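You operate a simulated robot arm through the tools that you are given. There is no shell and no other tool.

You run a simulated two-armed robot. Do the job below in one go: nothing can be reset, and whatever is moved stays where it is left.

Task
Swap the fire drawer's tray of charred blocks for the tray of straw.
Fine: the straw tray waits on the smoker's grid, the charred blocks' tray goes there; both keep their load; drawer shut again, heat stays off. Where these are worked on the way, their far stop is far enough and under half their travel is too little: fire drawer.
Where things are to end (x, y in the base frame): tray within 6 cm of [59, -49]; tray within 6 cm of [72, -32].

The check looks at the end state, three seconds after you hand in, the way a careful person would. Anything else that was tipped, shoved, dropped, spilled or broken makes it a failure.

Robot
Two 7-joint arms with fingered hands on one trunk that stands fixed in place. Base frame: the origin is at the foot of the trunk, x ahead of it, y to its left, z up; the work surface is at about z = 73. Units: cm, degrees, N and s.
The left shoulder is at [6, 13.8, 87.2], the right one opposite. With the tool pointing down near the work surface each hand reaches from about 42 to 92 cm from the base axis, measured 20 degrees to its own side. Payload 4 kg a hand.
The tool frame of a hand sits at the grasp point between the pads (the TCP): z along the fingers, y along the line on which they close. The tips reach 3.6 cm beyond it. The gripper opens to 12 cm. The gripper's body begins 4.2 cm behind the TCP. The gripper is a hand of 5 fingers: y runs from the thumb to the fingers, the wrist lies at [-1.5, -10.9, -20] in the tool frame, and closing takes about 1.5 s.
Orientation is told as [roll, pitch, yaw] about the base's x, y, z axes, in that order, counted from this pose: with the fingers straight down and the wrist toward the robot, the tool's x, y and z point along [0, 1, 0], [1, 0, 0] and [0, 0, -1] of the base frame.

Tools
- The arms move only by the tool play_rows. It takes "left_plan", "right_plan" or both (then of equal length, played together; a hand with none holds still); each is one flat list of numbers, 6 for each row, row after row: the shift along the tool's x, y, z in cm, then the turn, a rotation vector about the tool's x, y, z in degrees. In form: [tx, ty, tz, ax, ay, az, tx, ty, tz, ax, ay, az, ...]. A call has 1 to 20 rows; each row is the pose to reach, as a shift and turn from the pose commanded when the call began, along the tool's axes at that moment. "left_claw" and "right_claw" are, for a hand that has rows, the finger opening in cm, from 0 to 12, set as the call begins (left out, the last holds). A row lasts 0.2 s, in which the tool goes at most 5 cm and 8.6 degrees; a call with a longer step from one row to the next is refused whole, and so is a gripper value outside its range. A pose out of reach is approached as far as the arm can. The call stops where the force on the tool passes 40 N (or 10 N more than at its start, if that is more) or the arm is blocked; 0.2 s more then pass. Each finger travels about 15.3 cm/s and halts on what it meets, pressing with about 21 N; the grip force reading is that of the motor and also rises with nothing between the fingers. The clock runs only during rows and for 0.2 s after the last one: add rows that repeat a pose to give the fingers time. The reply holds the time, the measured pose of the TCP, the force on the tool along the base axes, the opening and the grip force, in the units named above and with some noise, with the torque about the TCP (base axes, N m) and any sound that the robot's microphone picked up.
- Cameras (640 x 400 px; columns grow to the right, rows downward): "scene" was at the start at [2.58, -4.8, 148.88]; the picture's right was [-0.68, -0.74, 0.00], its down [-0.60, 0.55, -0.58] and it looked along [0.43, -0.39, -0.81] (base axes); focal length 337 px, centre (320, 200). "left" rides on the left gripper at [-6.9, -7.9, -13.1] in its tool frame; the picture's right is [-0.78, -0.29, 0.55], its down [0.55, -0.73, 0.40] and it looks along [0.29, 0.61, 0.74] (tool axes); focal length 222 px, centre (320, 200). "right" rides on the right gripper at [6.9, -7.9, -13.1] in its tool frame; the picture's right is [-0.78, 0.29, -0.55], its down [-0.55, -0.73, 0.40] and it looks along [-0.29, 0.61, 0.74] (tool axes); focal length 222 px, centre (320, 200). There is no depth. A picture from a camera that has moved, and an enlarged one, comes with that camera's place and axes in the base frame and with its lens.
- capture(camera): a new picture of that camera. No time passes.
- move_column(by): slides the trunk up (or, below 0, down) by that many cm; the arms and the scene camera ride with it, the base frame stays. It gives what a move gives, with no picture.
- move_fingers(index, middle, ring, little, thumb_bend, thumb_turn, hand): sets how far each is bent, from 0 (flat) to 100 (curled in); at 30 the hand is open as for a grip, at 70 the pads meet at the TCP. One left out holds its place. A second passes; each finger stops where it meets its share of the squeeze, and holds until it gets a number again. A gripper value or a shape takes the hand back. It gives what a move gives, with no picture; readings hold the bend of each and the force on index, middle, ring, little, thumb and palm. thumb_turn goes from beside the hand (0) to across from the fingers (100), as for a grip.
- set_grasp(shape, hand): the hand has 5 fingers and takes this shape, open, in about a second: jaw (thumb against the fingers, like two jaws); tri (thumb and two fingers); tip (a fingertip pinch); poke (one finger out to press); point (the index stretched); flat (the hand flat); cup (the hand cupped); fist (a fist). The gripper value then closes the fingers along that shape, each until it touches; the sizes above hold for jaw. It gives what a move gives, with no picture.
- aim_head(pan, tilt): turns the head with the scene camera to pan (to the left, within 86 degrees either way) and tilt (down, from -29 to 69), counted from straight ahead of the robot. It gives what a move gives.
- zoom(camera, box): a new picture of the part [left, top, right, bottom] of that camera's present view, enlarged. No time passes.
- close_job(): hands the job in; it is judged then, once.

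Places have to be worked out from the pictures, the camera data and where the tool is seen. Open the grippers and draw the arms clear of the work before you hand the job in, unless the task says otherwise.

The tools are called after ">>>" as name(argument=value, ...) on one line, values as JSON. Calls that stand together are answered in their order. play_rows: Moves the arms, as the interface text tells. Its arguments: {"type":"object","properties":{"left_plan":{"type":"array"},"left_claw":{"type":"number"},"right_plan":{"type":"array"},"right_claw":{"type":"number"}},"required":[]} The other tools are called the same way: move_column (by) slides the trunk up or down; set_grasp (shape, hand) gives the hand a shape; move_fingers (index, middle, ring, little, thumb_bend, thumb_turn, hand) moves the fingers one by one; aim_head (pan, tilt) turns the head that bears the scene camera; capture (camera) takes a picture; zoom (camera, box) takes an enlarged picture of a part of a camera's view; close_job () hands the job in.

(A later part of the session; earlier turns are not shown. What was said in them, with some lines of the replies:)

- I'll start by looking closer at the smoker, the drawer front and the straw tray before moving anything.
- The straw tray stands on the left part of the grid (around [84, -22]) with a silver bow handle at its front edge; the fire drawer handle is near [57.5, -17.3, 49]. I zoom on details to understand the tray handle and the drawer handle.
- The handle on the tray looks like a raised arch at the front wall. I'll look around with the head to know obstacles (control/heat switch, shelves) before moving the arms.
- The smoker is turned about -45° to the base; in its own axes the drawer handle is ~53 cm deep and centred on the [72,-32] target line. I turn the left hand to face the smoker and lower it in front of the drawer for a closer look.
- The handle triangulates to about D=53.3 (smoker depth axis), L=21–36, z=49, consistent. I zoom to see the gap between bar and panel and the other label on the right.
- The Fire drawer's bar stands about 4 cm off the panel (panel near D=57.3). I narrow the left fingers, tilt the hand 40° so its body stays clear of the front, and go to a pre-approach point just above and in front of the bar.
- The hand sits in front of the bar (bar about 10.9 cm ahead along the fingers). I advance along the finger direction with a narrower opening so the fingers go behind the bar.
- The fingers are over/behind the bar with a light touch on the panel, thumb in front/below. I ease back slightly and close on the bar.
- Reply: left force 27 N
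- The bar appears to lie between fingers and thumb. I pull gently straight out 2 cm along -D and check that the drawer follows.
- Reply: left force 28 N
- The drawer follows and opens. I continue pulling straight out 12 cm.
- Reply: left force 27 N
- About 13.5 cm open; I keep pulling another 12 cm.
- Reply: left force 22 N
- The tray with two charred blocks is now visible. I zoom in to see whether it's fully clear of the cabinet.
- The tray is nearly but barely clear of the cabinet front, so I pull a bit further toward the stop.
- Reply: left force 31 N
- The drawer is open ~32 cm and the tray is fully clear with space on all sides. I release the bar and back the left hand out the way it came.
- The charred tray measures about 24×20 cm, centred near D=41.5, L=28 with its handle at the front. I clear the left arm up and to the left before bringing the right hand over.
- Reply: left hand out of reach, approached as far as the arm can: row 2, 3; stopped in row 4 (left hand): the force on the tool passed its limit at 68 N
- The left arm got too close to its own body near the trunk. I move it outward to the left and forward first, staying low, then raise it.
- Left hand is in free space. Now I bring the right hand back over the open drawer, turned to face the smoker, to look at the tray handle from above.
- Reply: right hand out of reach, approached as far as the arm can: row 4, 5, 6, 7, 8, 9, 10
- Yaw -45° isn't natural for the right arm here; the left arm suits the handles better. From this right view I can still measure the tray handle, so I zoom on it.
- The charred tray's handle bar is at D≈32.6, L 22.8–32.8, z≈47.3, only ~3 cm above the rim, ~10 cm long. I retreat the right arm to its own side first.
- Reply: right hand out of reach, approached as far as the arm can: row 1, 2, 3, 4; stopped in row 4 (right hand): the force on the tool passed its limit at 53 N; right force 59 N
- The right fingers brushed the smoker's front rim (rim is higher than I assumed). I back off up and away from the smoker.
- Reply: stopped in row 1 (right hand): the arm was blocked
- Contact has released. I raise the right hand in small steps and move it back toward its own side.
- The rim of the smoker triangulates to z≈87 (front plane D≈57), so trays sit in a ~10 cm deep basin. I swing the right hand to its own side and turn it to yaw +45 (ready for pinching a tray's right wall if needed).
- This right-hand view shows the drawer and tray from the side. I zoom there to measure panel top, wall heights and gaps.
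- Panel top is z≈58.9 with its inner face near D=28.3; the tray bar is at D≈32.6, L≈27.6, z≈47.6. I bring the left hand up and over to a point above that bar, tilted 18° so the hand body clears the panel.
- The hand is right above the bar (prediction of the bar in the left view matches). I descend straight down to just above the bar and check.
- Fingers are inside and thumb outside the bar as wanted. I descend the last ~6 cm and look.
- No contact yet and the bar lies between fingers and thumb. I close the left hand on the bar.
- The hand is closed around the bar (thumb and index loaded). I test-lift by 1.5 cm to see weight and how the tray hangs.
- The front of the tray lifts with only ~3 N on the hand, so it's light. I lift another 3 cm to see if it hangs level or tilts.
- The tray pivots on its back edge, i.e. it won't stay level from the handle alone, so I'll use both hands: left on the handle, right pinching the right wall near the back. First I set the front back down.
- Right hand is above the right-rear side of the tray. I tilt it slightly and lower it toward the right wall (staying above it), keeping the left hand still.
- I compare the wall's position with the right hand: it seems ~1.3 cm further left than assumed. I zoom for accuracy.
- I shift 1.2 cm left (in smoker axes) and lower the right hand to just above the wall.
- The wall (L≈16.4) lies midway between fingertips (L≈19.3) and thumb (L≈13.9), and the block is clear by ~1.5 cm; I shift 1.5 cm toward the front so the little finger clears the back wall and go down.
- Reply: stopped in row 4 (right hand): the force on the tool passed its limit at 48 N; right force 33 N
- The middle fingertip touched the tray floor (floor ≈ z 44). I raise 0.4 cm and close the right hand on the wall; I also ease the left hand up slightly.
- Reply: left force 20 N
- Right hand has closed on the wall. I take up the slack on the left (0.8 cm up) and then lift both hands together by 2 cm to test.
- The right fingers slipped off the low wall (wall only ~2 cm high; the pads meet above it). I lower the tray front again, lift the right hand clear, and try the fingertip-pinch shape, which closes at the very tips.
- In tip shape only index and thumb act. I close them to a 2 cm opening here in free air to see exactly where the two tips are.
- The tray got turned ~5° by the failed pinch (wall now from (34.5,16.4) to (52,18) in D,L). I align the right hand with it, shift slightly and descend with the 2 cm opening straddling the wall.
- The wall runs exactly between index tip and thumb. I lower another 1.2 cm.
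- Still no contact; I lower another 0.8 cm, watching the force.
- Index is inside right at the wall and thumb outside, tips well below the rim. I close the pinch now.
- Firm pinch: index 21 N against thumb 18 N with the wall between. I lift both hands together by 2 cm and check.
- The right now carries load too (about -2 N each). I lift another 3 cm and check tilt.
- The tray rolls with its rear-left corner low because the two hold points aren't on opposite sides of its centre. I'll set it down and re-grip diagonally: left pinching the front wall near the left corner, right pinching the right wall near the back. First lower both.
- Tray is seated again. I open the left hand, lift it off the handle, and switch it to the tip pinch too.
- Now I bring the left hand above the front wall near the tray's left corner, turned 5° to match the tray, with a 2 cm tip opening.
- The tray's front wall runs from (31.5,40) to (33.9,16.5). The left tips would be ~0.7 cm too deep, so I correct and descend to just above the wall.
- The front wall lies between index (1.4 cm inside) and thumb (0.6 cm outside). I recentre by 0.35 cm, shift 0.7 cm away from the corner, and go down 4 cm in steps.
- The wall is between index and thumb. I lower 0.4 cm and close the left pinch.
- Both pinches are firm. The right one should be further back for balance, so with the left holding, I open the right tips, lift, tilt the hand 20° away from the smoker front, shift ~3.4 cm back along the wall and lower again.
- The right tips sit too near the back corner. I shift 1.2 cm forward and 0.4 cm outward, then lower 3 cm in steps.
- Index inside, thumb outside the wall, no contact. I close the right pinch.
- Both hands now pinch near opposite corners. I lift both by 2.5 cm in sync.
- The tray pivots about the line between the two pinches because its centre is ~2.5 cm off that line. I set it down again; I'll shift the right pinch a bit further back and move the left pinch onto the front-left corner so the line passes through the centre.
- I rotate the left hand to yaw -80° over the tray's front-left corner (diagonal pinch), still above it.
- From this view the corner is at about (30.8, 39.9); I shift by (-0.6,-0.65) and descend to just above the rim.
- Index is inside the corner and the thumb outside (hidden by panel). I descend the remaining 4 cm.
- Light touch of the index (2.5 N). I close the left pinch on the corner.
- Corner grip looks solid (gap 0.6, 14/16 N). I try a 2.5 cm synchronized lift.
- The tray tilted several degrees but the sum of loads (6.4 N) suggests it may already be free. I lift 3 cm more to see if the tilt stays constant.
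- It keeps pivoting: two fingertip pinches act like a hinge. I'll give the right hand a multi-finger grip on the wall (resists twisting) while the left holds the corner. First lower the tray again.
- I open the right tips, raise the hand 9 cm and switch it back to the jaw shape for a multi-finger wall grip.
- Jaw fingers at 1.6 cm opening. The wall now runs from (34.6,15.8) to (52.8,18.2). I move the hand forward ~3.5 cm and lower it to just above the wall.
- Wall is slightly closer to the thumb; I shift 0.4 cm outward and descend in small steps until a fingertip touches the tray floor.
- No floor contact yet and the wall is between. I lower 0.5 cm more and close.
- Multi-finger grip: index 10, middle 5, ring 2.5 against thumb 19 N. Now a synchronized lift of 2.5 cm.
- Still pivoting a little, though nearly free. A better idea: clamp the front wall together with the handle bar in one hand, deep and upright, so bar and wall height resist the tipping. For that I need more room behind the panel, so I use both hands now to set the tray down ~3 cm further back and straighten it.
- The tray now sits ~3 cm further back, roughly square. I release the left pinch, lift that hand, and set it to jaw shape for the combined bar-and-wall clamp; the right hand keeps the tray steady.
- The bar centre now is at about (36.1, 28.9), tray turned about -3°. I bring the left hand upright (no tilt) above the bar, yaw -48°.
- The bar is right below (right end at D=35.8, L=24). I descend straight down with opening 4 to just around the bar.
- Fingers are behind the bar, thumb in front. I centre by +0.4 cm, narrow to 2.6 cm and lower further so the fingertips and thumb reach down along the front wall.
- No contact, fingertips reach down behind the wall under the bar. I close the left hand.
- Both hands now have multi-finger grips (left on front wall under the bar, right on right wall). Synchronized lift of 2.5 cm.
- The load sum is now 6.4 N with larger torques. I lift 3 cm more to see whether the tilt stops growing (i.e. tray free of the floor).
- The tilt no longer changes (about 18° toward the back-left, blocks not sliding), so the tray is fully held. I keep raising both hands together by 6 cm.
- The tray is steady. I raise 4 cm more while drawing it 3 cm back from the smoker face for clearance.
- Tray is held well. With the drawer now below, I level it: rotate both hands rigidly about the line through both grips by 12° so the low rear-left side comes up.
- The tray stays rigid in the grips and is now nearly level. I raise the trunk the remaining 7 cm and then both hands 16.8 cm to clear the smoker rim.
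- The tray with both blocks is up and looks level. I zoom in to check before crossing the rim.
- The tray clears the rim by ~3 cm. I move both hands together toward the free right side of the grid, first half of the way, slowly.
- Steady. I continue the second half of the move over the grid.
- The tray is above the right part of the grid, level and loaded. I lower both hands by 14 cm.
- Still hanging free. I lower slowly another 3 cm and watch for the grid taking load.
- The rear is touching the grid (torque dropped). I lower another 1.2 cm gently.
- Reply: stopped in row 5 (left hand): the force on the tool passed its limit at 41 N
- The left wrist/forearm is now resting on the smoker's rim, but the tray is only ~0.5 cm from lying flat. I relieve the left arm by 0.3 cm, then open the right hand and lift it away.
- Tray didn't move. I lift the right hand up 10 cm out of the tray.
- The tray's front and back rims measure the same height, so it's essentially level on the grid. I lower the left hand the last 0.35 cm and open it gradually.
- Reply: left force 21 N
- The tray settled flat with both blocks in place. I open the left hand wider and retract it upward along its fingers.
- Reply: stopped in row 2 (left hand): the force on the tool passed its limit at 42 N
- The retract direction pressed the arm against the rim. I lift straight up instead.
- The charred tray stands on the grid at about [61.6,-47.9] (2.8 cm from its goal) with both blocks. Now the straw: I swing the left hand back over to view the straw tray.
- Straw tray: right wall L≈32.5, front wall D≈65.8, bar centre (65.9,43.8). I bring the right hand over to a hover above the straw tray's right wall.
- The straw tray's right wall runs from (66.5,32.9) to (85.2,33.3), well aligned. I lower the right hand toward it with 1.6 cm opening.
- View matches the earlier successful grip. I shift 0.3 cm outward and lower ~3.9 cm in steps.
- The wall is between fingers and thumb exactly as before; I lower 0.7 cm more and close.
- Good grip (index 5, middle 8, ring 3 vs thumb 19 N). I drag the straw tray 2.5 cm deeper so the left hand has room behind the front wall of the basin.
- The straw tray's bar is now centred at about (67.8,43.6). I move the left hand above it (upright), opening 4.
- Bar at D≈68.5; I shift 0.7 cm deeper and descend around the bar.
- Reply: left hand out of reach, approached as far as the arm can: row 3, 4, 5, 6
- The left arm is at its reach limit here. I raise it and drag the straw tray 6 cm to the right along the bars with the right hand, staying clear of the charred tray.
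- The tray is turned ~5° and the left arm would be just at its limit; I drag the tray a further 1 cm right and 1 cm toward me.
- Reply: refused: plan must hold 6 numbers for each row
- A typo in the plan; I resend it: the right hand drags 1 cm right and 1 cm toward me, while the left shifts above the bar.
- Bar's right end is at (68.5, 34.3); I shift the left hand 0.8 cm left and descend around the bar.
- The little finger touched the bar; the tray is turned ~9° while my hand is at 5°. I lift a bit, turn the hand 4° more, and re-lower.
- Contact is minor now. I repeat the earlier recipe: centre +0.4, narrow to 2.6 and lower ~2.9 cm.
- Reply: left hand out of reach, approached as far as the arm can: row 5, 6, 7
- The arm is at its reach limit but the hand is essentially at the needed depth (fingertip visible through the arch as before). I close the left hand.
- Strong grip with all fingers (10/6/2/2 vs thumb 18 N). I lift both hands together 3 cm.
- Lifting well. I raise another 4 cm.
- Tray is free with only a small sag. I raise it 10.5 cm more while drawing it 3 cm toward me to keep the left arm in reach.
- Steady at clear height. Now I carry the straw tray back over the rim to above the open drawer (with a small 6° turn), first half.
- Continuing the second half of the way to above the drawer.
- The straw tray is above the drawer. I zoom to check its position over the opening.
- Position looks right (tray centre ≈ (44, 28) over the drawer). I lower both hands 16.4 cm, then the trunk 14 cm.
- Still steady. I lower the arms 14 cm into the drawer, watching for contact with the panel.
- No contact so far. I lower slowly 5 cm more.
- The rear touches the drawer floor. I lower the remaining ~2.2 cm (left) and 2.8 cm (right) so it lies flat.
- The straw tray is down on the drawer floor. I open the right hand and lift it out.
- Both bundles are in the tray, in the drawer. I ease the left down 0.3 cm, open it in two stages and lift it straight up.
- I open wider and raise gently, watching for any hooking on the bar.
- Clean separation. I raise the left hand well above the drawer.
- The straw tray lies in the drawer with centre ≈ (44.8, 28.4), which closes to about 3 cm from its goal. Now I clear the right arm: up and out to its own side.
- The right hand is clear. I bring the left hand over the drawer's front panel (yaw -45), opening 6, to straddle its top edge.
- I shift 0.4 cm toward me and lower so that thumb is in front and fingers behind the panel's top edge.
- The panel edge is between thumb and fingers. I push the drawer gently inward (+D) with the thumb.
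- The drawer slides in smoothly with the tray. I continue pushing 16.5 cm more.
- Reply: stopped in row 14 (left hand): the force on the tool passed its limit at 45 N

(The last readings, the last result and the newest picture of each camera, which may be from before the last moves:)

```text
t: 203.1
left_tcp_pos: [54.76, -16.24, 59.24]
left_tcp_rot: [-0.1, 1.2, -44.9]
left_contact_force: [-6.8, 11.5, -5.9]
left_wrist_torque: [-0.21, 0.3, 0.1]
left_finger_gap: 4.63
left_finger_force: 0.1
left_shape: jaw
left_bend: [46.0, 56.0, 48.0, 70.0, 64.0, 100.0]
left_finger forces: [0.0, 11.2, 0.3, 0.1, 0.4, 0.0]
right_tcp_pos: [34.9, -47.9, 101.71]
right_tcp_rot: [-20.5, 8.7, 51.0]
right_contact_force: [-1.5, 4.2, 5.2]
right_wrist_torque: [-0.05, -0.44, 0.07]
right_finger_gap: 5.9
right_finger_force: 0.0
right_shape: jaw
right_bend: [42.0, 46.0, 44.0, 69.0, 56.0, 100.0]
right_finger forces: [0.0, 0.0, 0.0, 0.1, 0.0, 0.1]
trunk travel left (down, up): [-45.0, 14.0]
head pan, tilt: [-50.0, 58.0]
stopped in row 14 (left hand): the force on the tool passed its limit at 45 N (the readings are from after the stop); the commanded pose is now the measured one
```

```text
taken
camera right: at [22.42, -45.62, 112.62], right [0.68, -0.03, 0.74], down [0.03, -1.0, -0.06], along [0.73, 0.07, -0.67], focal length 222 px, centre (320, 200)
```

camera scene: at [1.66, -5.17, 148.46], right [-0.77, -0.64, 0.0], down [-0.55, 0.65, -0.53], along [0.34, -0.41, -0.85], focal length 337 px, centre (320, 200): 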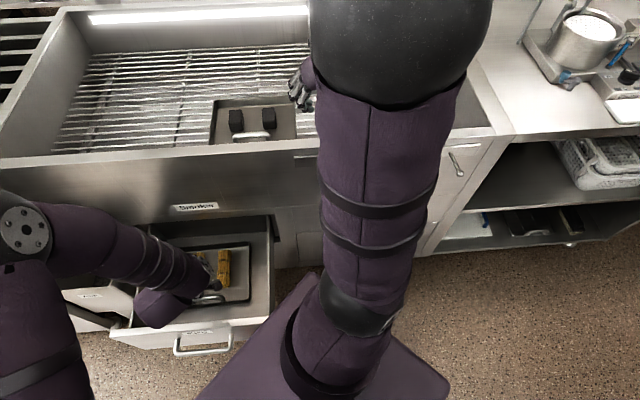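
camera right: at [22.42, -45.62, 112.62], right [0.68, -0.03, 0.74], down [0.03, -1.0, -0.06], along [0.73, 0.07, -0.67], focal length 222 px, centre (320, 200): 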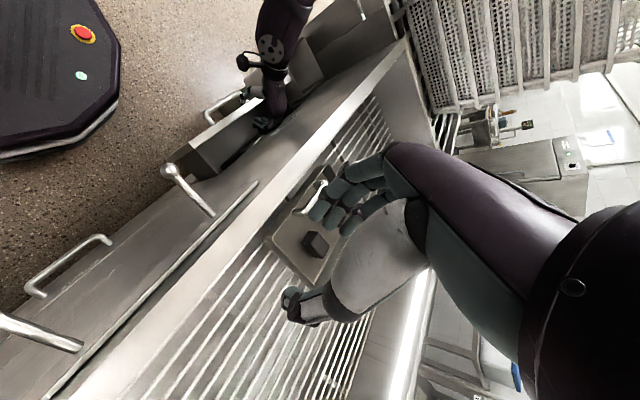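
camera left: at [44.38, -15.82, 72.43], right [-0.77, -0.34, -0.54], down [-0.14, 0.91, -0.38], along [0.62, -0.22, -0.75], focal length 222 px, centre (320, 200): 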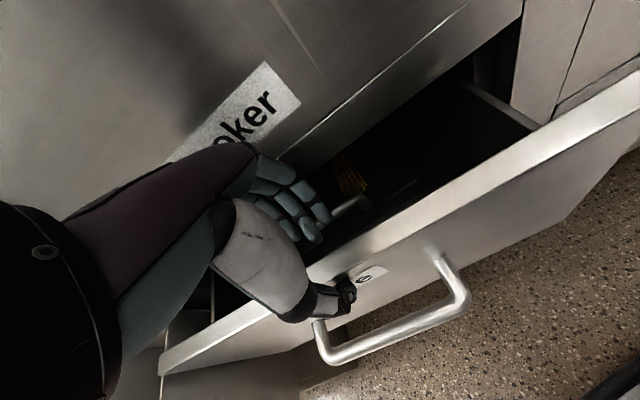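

The hand's body has reached the cabinet face with ~9.6 cm left to close, as expected. I back off slightly, lift, and then will push from the handle.

>>> play_rows(left_plan=[0, -0.6, 0, 0, 0, 0, 0, -1.0, -0.5, 0, 0, 0, 0, -1.0, -2, 0, 0, 0, 0, -1.0, -4, 0, 0, 0, 0, -1.5, -7, 0, 0, 0, 0, -4, -10, 0, 0, 0, 0, -8, -11, 0, 0, 0, 0, -12, -11, 0, 0, 0], left_claw=5)

>>> capture(camera="left")

>>> capture(camera="scene")

```text
t: 204.9
left_tcp_pos: [46.51, -8.31, 70.82]
left_tcp_rot: [0.0, 0.6, -45.0]
left_contact_force: [0.1, 0.4, 0.5]
left_wrist_torque: [-0.02, 0.02, 0.0]
left_finger_gap: 5.01
left_finger_force: 0.0
left_shape: jaw
left_bend: [46.0, 49.0, 48.0, 70.0, 64.0, 100.0]
left_finger forces: [0.0, 0.0, 0.0, 0.0, 0.0, 0.0]
right_tcp_pos: [35.21, -47.81, 101.62]
right_tcp_rot: [-20.2, 9.5, 51.1]
right_contact_force: [0.3, 0.7, 0.5]
right_wrist_torque: [-0.05, 0.01, 0.02]
right_finger_gap: 6.0
right_finger_force: 0.1
right_shape: jaw
right_bend: [42.0, 46.0, 44.0, 69.0, 56.0, 100.0]
right_finger forces: [0.0, 0.1, 0.0, 0.0, 0.0, 0.0]
trunk travel left (down, up): [-45.0, 14.0]
head pan, tilt: [-50.0, 58.0]
```

```text
taken
camera left: at [36.06, -7.81, 83.98], right [-0.76, -0.35, -0.54], down [-0.13, 0.91, -0.39], along [0.63, -0.23, -0.74], focal length 222 px, centre (320, 200)
```

left: 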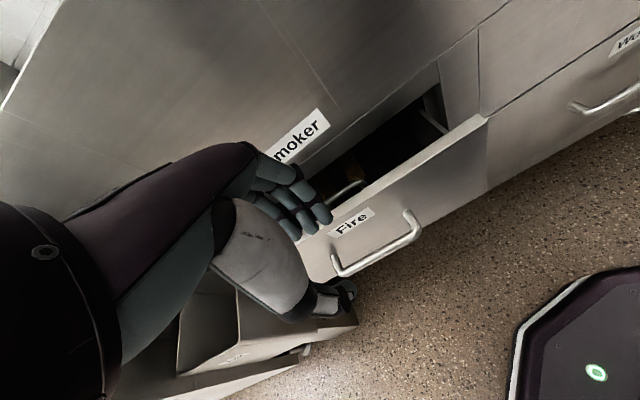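

```text
taken
camera scene: at [1.64, -5.14, 148.46], right [-0.77, -0.64, 0.0], down [-0.55, 0.65, -0.53], along [0.34, -0.41, -0.85], focal length 337 px, centre (320, 200)
```

scene: 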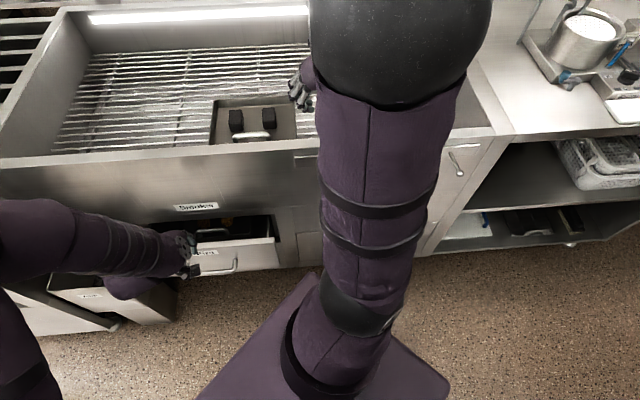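

The handle bar is now at D≈43.5. I tilt the left hand to the same 40° pose used for opening and go to the pre-approach in front of the bar.

>>> play_rows(left_plan=[0.2, -0.8, 2.3, -6.67, 0, 0, 0.4, -1.6, 4.6, -13.3, 0, 0, 0.7, -2.2, 6.9, -20, 0, 0, 0.9, -2.5, 9.2, -26.7, 0, 0, 1.1, -2.7, 11.5, -33.3, 0, 0, 1.3, -2.8, 13.6, -40, 0, 0, 1.3, -2.8, 13.6, -40, 0, 0], left_claw=4)

>>> capture(camera="left")

```text
t: 206.5
left_tcp_pos: [45.3, -5.17, 56.98]
left_tcp_rot: [0.0, -39.5, -45.0]
left_contact_force: [0.3, 0.7, 0.7]
left_wrist_torque: [0.0, -0.03, -0.01]
left_finger_gap: 4.02
left_finger_force: 0.0
left_shape: jaw
left_bend: [50.0, 53.0, 52.0, 71.0, 67.0, 100.0]
left_finger forces: [0.0, 0.0, 0.1, 0.1, 0.1, 0.1]
right_tcp_pos: [35.19, -47.87, 101.58]
right_tcp_rot: [-20.1, 9.6, 51.0]
right_contact_force: [0.0, 0.3, 0.4]
right_wrist_torque: [0.0, -0.01, -0.01]
right_finger_gap: 6.0
right_finger_force: 0.1
right_shape: jaw
right_bend: [42.0, 46.0, 44.0, 69.0, 56.0, 100.0]
right_finger forces: [0.1, 0.0, 0.0, 0.1, 0.1, 0.1]
trunk travel left (down, up): [-45.0, 14.0]
head pan, tilt: [-50.0, 58.0]
```

```text
taken
camera left: at [30.16, 0.07, 62.12], right [-0.47, -0.64, -0.61], down [0.17, 0.61, -0.77], along [0.87, -0.46, -0.18], focal length 222 px, centre (320, 200)
```

left: 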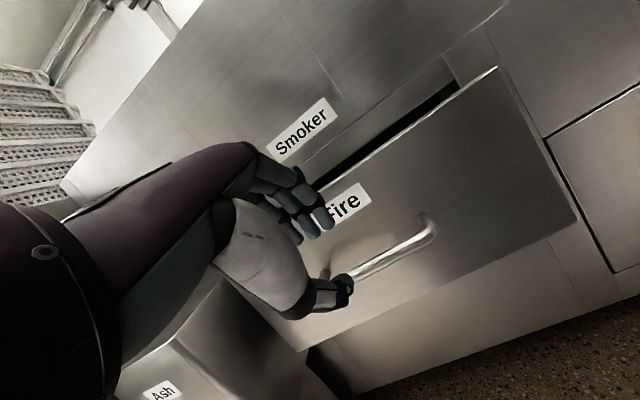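

Same geometry as at the opening. I advance onto the bar with a 3.4 cm opening.

>>> play_rows(left_plan=[0, 0.2, 0, 0, 0, 0, 0, 0.3, 2, 0, 0, 0, 0, 0.3, 4, 0, 0, 0, 0, 0.3, 6, 0, 0, 0, 0, 0.3, 7.8, 0, 0, 0, 0, 0.3, 9.2, 0, 0, 0, 0, 0.3, 10.1, 0, 0, 0, 0, 0.3, 10.1, 0, 0, 0], left_claw=3.4)

>>> capture(camera="left")

```text
t: 208.3
left_tcp_pos: [50.16, -10.02, 49.3]
left_tcp_rot: [0.0, -39.3, -44.9]
left_contact_force: [-2.4, 2.2, 0.9]
left_wrist_torque: [-0.05, -0.06, 0.01]
left_finger_gap: 3.39
left_finger_force: 0.1
left_shape: jaw
left_bend: [52.0, 56.0, 54.0, 71.0, 68.0, 100.0]
left_finger forces: [0.0, 2.7, 0.0, 0.1, 0.0, 0.0]
right_tcp_pos: [35.26, -47.68, 101.63]
right_tcp_rot: [-20.1, 9.5, 51.0]
right_contact_force: [0.5, -0.3, 1.2]
right_wrist_torque: [0.01, -0.01, 0.01]
right_finger_gap: 6.01
right_finger_force: 0.0
right_shape: jaw
right_bend: [42.0, 46.0, 44.0, 69.0, 56.0, 100.0]
right_finger forces: [0.1, 0.1, 0.0, 0.0, 0.0, 0.0]
trunk travel left (down, up): [-45.0, 14.0]
head pan, tilt: [-50.0, 58.0]
```

```text
taken
camera left: at [34.89, -4.68, 54.47], right [-0.47, -0.64, -0.61], down [0.16, 0.61, -0.77], along [0.87, -0.46, -0.18], focal length 222 px, centre (320, 200)
```

left: 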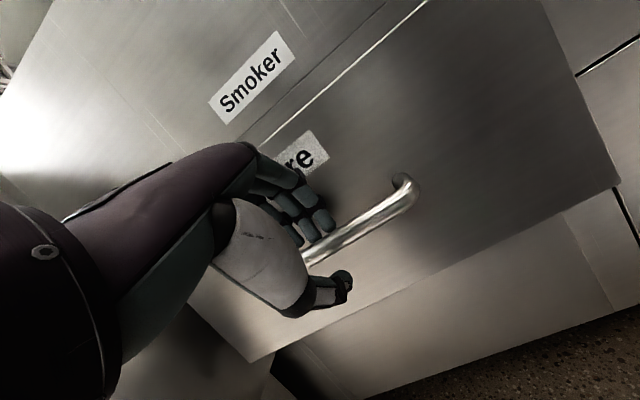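

Fingers behind the bar as before. I close on the bar.

>>> play_rows(left_plan=[0, 0, -0.3, 0, 0, 0, 0, 0.3, -0.4, 0, 0, 0, 0, 0.3, -0.4, 0, 0, 0, 0, 0.3, -0.4, 0, 0, 0, 0, 0.3, -0.4, 0, 0, 0, 0, 0.3, -0.4, 0, 0, 0, 0, 0.3, -0.4, 0, 0, 0], left_claw=0)

>>> play_rows(left_plan=[0, 0.77, 0.64, 0, 0, 0, 0, 1.55, 1.27, 0, 0, 0, 0, 2.32, 1.91, 0, 0, 0, 0, 3.09, 2.54, 0, 0, 0, 0, 3.87, 3.18, 0, 0, 0, 0, 4.64, 3.81, 0, 0, 0, 0, 5.41, 4.45, 0, 0, 0])

>>> capture(camera="left")

>>> capture(camera="scene")

```text
t: 209.9
left_tcp_pos: [50.14, -9.9, 49.74]
left_tcp_rot: [0.0, -39.2, -44.9]
left_contact_force: [-0.8, 0.7, -22.8]
left_wrist_torque: [0.27, 0.29, 0.0]
left_finger_gap: 0.53
left_finger_force: 21.1
left_shape: jaw
left_bend: [68.0, 63.0, 67.0, 70.0, 68.0, 100.0]
left_finger forces: [10.8, 0.4, 2.7, 0.1, 25.8, 0.0]
right_tcp_pos: [35.34, -47.74, 101.44]
right_tcp_rot: [-20.2, 9.6, 51.2]
right_contact_force: [-0.1, 0.7, -0.9]
right_wrist_torque: [0.01, -0.01, -0.02]
right_finger_gap: 6.0
right_finger_force: 0.0
right_shape: jaw
right_bend: [42.0, 46.0, 44.0, 69.0, 56.0, 100.0]
right_finger forces: [0.0, 0.0, 0.1, 0.0, 0.0, 0.0]
trunk travel left (down, up): [-45.0, 14.0]
head pan, tilt: [-50.0, 58.0]
```

```text
t: 211.5
left_tcp_pos: [55.03, -14.81, 49.77]
left_tcp_rot: [0.0, -39.2, -44.9]
left_contact_force: [-1.3, 1.4, -23.7]
left_wrist_torque: [0.27, 0.29, -0.02]
left_finger_gap: 0.45
left_finger_force: 20.9
left_shape: jaw
left_bend: [69.0, 63.0, 67.0, 70.0, 67.0, 100.0]
left_finger forces: [10.8, 0.3, 2.7, 0.0, 26.1, 0.1]
right_tcp_pos: [35.39, -47.71, 101.47]
right_tcp_rot: [-20.2, 9.6, 51.1]
right_contact_force: [0.6, -0.5, 0.4]
right_wrist_torque: [0.01, 0.0, 0.0]
right_finger_gap: 5.99
right_finger_force: 0.0
right_shape: jaw
right_bend: [42.0, 46.0, 44.0, 69.0, 56.0, 100.0]
right_finger forces: [0.0, 0.0, 0.0, 0.0, 0.1, 0.0]
trunk travel left (down, up): [-45.0, 14.0]
head pan, tilt: [-50.0, 58.0]
```

```text
taken
camera left: at [39.87, -9.61, 54.94], right [-0.47, -0.64, -0.61], down [0.16, 0.61, -0.77], along [0.87, -0.46, -0.18], focal length 222 px, centre (320, 200)
```

left: 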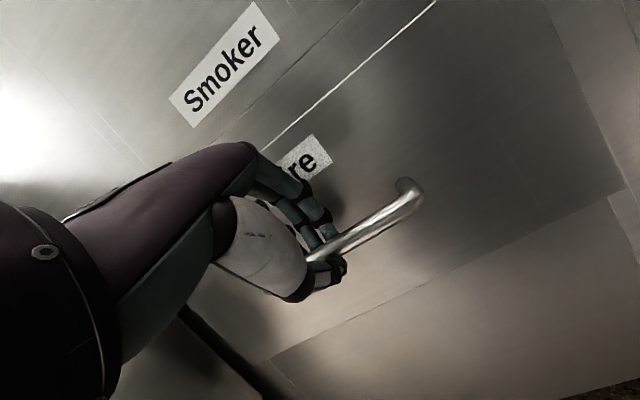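

```text
taken
camera scene: at [1.84, -5.23, 148.45], right [-0.77, -0.64, 0.0], down [-0.55, 0.65, -0.53], along [0.34, -0.41, -0.85], focal length 337 px, centre (320, 200)
```

scene: 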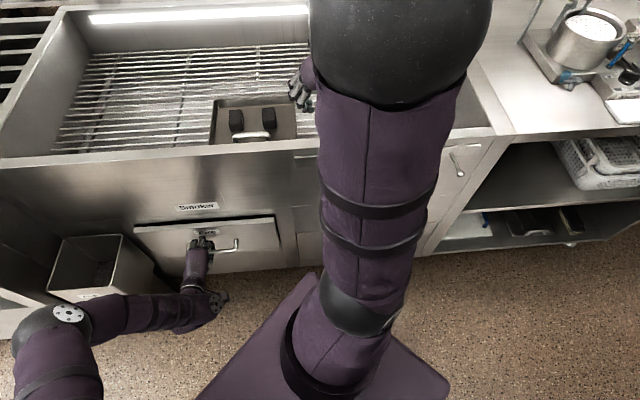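

About 3 cm left. I push on in small steps until the drawer stops.

>>> play_rows(left_plan=[0, 0.39, 0.32, 0, 0, 0, 0, 0.77, 0.64, 0, 0, 0, 0, 1.16, 0.95, 0, 0, 0, 0, 1.55, 1.27, 0, 0, 0, 0, 1.93, 1.59, 0, 0, 0, 0, 2.32, 1.91, 0, 0, 0, 0, 2.7, 2.22, 0, 0, 0, 0, 3.0, 2.47, 0, 0, 0])

>>> capture(camera="left")

>>> zoom(camera="scene", box=[100, 180, 320, 300])

```text
t: 213.3
left_tcp_pos: [57.16, -17.31, 49.12]
left_tcp_rot: [-0.4, -38.2, -44.6]
left_contact_force: [-10.6, 15.7, -11.5]
left_wrist_torque: [0.23, 0.2, 0.07]
left_finger_gap: 0.59
left_finger_force: 20.9
left_shape: jaw
left_bend: [71.0, 73.0, 70.0, 70.0, 70.0, 100.0]
left_finger forces: [4.8, 2.4, 0.5, 0.1, 21.8, 0.1]
right_tcp_pos: [35.39, -47.8, 101.53]
right_tcp_rot: [-20.2, 9.6, 51.1]
right_contact_force: [-0.2, -0.9, 0.2]
right_wrist_torque: [0.01, 0.02, -0.02]
right_finger_gap: 5.99
right_finger_force: 0.0
right_shape: jaw
right_bend: [42.0, 46.0, 44.0, 69.0, 56.0, 100.0]
right_finger forces: [0.0, 0.0, 0.0, 0.0, 0.0, 0.0]
trunk travel left (down, up): [-45.0, 14.0]
head pan, tilt: [-50.0, 58.0]
stopped in row 8 (left hand): the force on the tool passed its limit at 43 N (the readings are from after the stop); the commanded pose is now the measured one
```

```text
taken
camera left: at [42.05, -12.02, 54.54], right [-0.48, -0.64, -0.61], down [0.15, 0.62, -0.77], along [0.86, -0.46, -0.2], focal length 222 px, centre (320, 200)
```

left: 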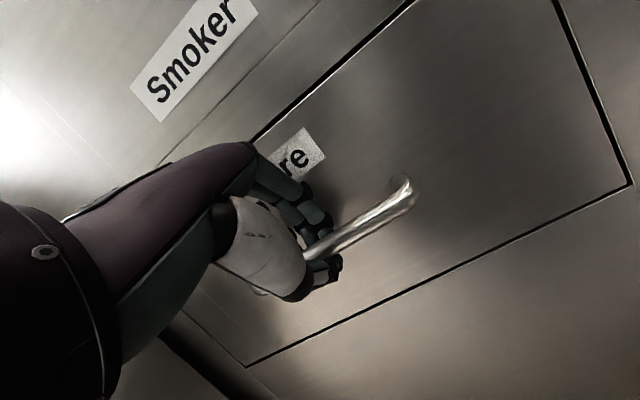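

```text
2.91 times, centred on (210, 240) of scene
camera zoom: at [1.74, -5.17, 148.46], right [-0.77, -0.64, 0.0], down [-0.55, 0.65, -0.53], along [0.34, -0.41, -0.85], focal length 980 px, centre (640, 84)
```

zoom: 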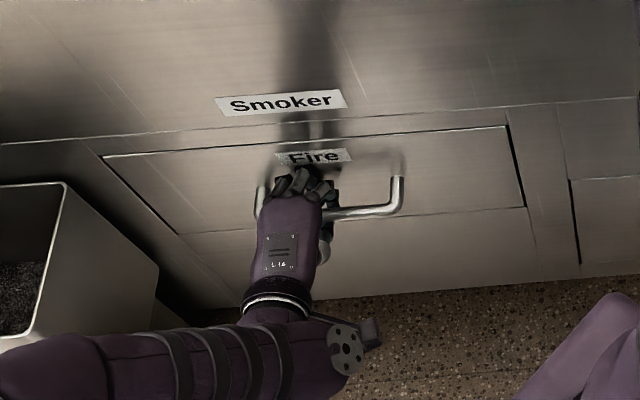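

The drawer is flush and shut (same gaps as at the start). I open the fingers and retract along their direction without pulling the bar.

>>> play_rows(left_plan=[0, -0.1, -0.1, 0, 0, 0, 0, -0.3, -0.3, 0, 0, 0, 0, -0.4, -0.4, 0, 0, 0, 0, -0.4, -0.4, 0, 0, 0, 0, -0.4, -1.2, 0, 0, 0, 0, -0.4, -2.5, 0, 0, 0, 0, -0.4, -4.5, 0, 0, 0, 0, -0.4, -7.5, 0, 0, 0, 0, -0.4, -11, 0, 0, 0], left_claw=3.6)

>>> capture(camera="left")

>>> zoom(camera="scene", box=[100, 180, 320, 300])

```text
t: 215.3
left_tcp_pos: [52.52, -12.45, 57.85]
left_tcp_rot: [-0.2, -38.9, -44.9]
left_contact_force: [-0.2, 0.8, 0.6]
left_wrist_torque: [0.02, 0.01, -0.01]
left_finger_gap: 3.59
left_finger_force: 0.2
left_shape: jaw
left_bend: [52.0, 55.0, 53.0, 71.0, 68.0, 100.0]
left_finger forces: [0.0, 0.0, 0.1, 0.1, 0.1, 0.0]
right_tcp_pos: [35.12, -47.7, 101.53]
right_tcp_rot: [-20.2, 9.6, 51.0]
right_contact_force: [1.0, -0.9, -0.3]
right_wrist_torque: [0.03, 0.0, -0.02]
right_finger_gap: 6.0
right_finger_force: 0.1
right_shape: jaw
right_bend: [42.0, 46.0, 44.0, 69.0, 56.0, 100.0]
right_finger forces: [0.0, 0.1, 0.0, 0.1, 0.1, 0.0]
trunk travel left (down, up): [-45.0, 14.0]
head pan, tilt: [-50.0, 58.0]
```

```text
taken
camera left: at [37.27, -7.14, 63.07], right [-0.47, -0.64, -0.61], down [0.16, 0.61, -0.77], along [0.87, -0.46, -0.19], focal length 222 px, centre (320, 200)
```

left: 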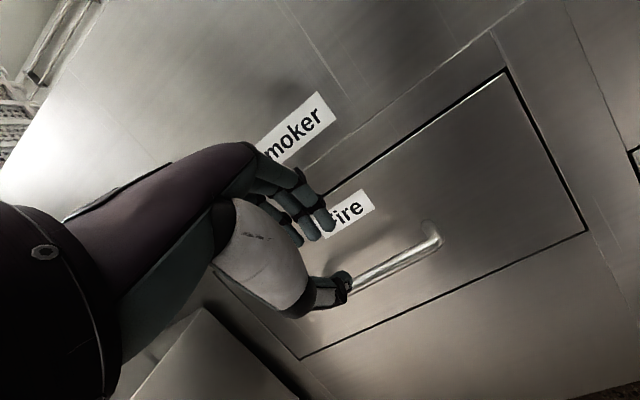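

```text
2.91 times, centred on (210, 240) of scene
camera zoom: at [1.64, -5.17, 148.45], right [-0.77, -0.64, 0.0], down [-0.55, 0.65, -0.53], along [0.34, -0.41, -0.85], focal length 980 px, centre (640, 84)
```

zoom: 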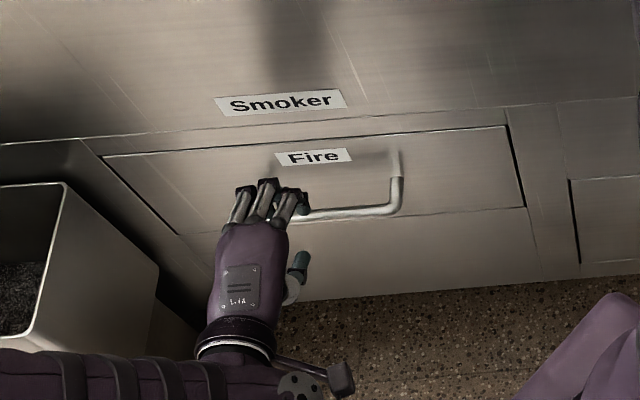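

The drawer stays shut. I raise and withdraw the left hand, and draw the right hand further back from the smoker.

>>> play_rows(left_plan=[0, 1.54, -3.47, 6.5, 0, 0, 0, 3.08, -6.93, 13, 0, 0, 0, 4.63, -10.4, 19.5, 0, 0, 0, 6.17, -13.9, 26, 0, 0, 0, 7.7, -17.3, 32.5, 0, 0, 0, 9.25, -20.8, 39, 0, 0, 0, 9.25, -20.8, 39, 0, 0], right_plan=[0.3, -0.5, -1.5, 0, 0, 0, 0.9, -1.0, -3, 0, 0, 0, 1.5, -1.5, -4, 0, 0, 0, 2.1, -2.0, -5, 0, 0, 0, 2.7, -2.5, -6, 0, 0, 0, 3.3, -3.0, -7, 0, 0, 0, 3.3, -3.0, -7, 0, 0, 0], left_claw=8, right_claw=8)

>>> capture(camera="scene")

>>> capture(camera="left")

>>> capture(camera="right")

```text
t: 216.9
left_tcp_pos: [48.07, -8.22, 79.9]
left_tcp_rot: [-0.1, 0.1, -44.9]
left_contact_force: [-0.5, 0.3, 0.3]
left_wrist_torque: [0.04, -0.01, -0.01]
left_finger_gap: 7.99
left_finger_force: 0.1
left_shape: jaw
left_bend: [36.0, 39.0, 38.0, 61.0, 43.0, 100.0]
left_finger forces: [0.0, 0.0, 0.0, 0.0, 0.0, 0.0]
right_tcp_pos: [29.68, -45.91, 107.35]
right_tcp_rot: [-20.1, 9.6, 51.1]
right_contact_force: [-0.7, 0.3, -0.2]
right_wrist_torque: [0.02, 0.04, 0.02]
right_finger_gap: 7.97
right_finger_force: 0.0
right_shape: jaw
right_bend: [36.0, 39.0, 38.0, 61.0, 43.0, 100.0]
right_finger forces: [0.1, 0.1, 0.0, 0.0, 0.1, 0.0]
trunk travel left (down, up): [-45.0, 14.0]
head pan, tilt: [-50.0, 58.0]
```

```text
taken
camera scene: at [1.69, -5.17, 148.45], right [-0.77, -0.64, 0.0], down [-0.55, 0.65, -0.53], along [0.34, -0.41, -0.85], focal length 337 px, centre (320, 200)
```

scene: 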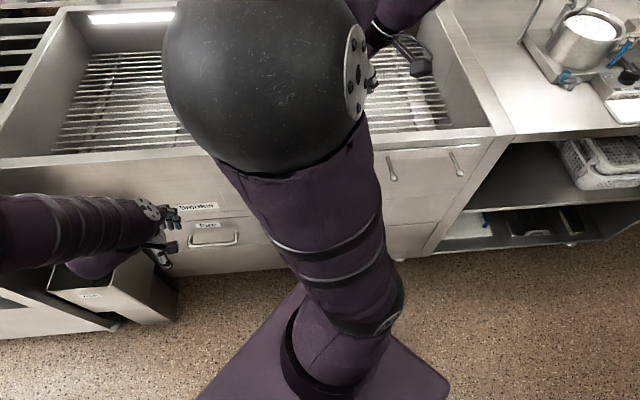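

```text
taken
camera left: at [37.7, -7.59, 93.0], right [-0.76, -0.35, -0.54], down [-0.13, 0.91, -0.4], along [0.63, -0.23, -0.74], focal length 222 px, centre (320, 200)
```

left: 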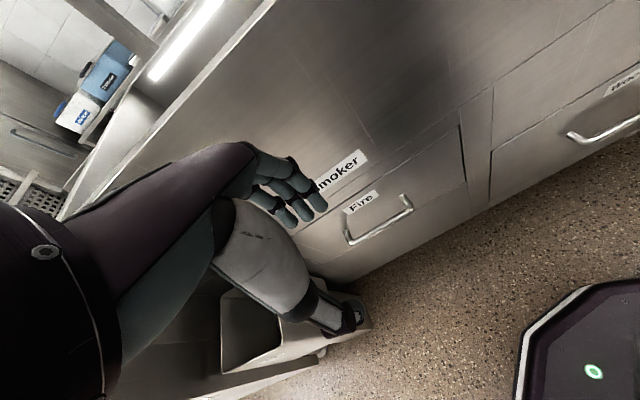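

```text
taken
camera right: at [17.28, -43.6, 118.5], right [0.69, -0.02, 0.73], down [0.03, -1.0, -0.06], along [0.73, 0.06, -0.69], focal length 222 px, centre (320, 200)
```

right: 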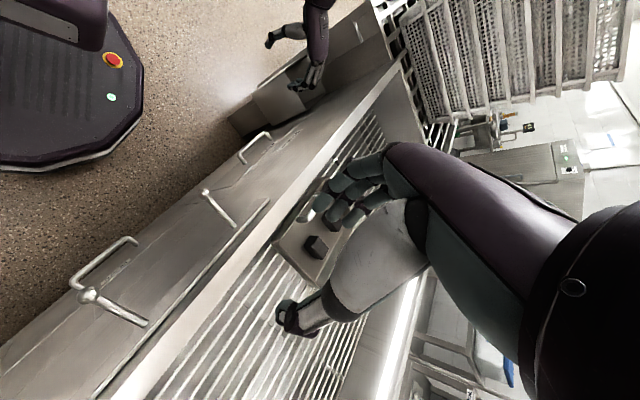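

Everything looks right. I raise the left hand a bit for clearance and a final look at the charred tray on the grid.

>>> play_rows(left_plan=[-1, -1, -4, 0, 0, 0, -2, -2, -8, 0, 0, 0, -3, -2, -12, 0, 0, 0, -4, -2, -16, 0, 0, 0, -4, -2, -20, 0, 0, 0, -4, -2, -20, 0, 0, 0], left_claw=8)

>>> capture(camera="left")

>>> aim_head(pan=-38, tilt=48)

>>> capture(camera="scene")

```text
t: 218.3
left_tcp_pos: [44.02, -9.78, 100.02]
left_tcp_rot: [-0.3, 0.2, -45.0]
left_contact_force: [0.2, 0.2, -0.1]
left_wrist_torque: [-0.01, -0.03, 0.0]
left_finger_gap: 7.97
left_finger_force: 0.0
left_shape: jaw
left_bend: [36.0, 39.0, 38.0, 61.0, 43.0, 100.0]
left_finger forces: [0.1, 0.1, 0.0, 0.1, 0.0, 0.0]
right_tcp_pos: [29.67, -45.95, 107.38]
right_tcp_rot: [-20.2, 9.6, 51.0]
right_contact_force: [-0.7, 0.2, -0.3]
right_wrist_torque: [0.01, 0.0, 0.0]
right_finger_gap: 7.95
right_finger_force: 0.0
right_shape: jaw
right_bend: [36.0, 39.0, 38.0, 61.0, 43.0, 100.0]
right_finger forces: [0.0, 0.1, 0.0, 0.1, 0.0, 0.0]
trunk travel left (down, up): [-45.0, 14.0]
head pan, tilt: [-50.0, 58.0]
```

```text
taken
camera left: at [33.55, -9.01, 113.11], right [-0.76, -0.35, -0.54], down [-0.13, 0.91, -0.4], along [0.63, -0.23, -0.74], focal length 222 px, centre (320, 200)
```

left: 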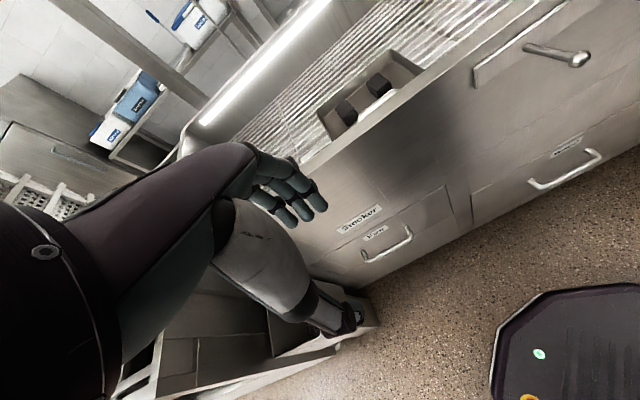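

```text
t: 219.1
left_tcp_pos: [44.01, -9.71, 99.92]
left_tcp_rot: [-0.1, 0.1, -45.0]
left_contact_force: [1.0, 0.5, 0.7]
left_wrist_torque: [0.03, 0.0, 0.02]
left_finger_gap: 7.97
left_finger_force: 0.1
left_shape: jaw
left_bend: [36.0, 39.0, 38.0, 61.0, 43.0, 100.0]
left_finger forces: [0.0, 0.1, 0.0, 0.0, 0.0, 0.0]
right_tcp_pos: [29.61, -45.88, 107.44]
right_tcp_rot: [-20.2, 9.5, 51.1]
right_contact_force: [0.8, 0.8, 0.8]
right_wrist_torque: [-0.04, 0.05, 0.0]
right_finger_gap: 8.0
right_finger_force: 0.1
right_shape: jaw
right_bend: [36.0, 39.0, 38.0, 61.0, 43.0, 100.0]
right_finger forces: [0.1, 0.0, 0.0, 0.0, 0.0, 0.0]
trunk travel left (down, up): [-45.0, 14.0]
head pan, tilt: [-38.0, 48.0]
```

```text
taken
camera scene: at [3.43, -4.75, 149.74], right [-0.62, -0.79, 0.0], down [-0.59, 0.46, -0.67], along [0.53, -0.41, -0.74], focal length 337 px, centre (320, 200)
```

scene: 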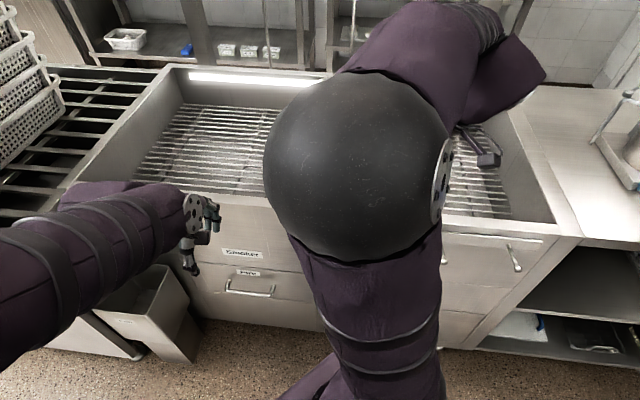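

Final view: drawer shut, charred tray with both blocks lying on the grid, straw tray in the closed fire drawer, levers untouched, both hands open and clear. I hand the job in.

>>> close_job()

```text
The job is handed in.
```

The trays are swapped. The straw tray is in the shut fire drawer with both bundles, and the charred blocks' tray is on the smoker's grid with both blocks.

| Tray | Estimated position | Distance from goal |
|---|---|---|
| Charred blocks, on the grid | about [61, -48] | about 2.5–3 cm from [59, -49] |
| Straw, in the drawer | about [74, -34] | about 3 cm from [72, -32] |

- **How sure the positions are:** they come from the camera pictures, so allow about 1–1.5 cm of error. The straw tray's position is worked out from where it sat before I closed the drawer, because it can't be seen now.
- **Drawer and heat:** the drawer was pulled about 32 cm open. It is now closed flush, with the same gap lines as at the start. I did not touch the front levers.
- **Contacts along the way:**
  - The right fingers brushed the smoker's front rim once.
  - The left arm met its own body while pulling back from the drawer handle.
  - The left forearm leaned on the rim while setting down the charred tray.
  - The left hand bumped the cabinet front while closing the drawer.
  - I saw nothing knocked out of place by any of these.
- **Straw tray moved on the grid:** I slid it about 7 cm to the right before lifting, so the left arm could reach its handle.

Both hands are open and drawn clear of the smoker.
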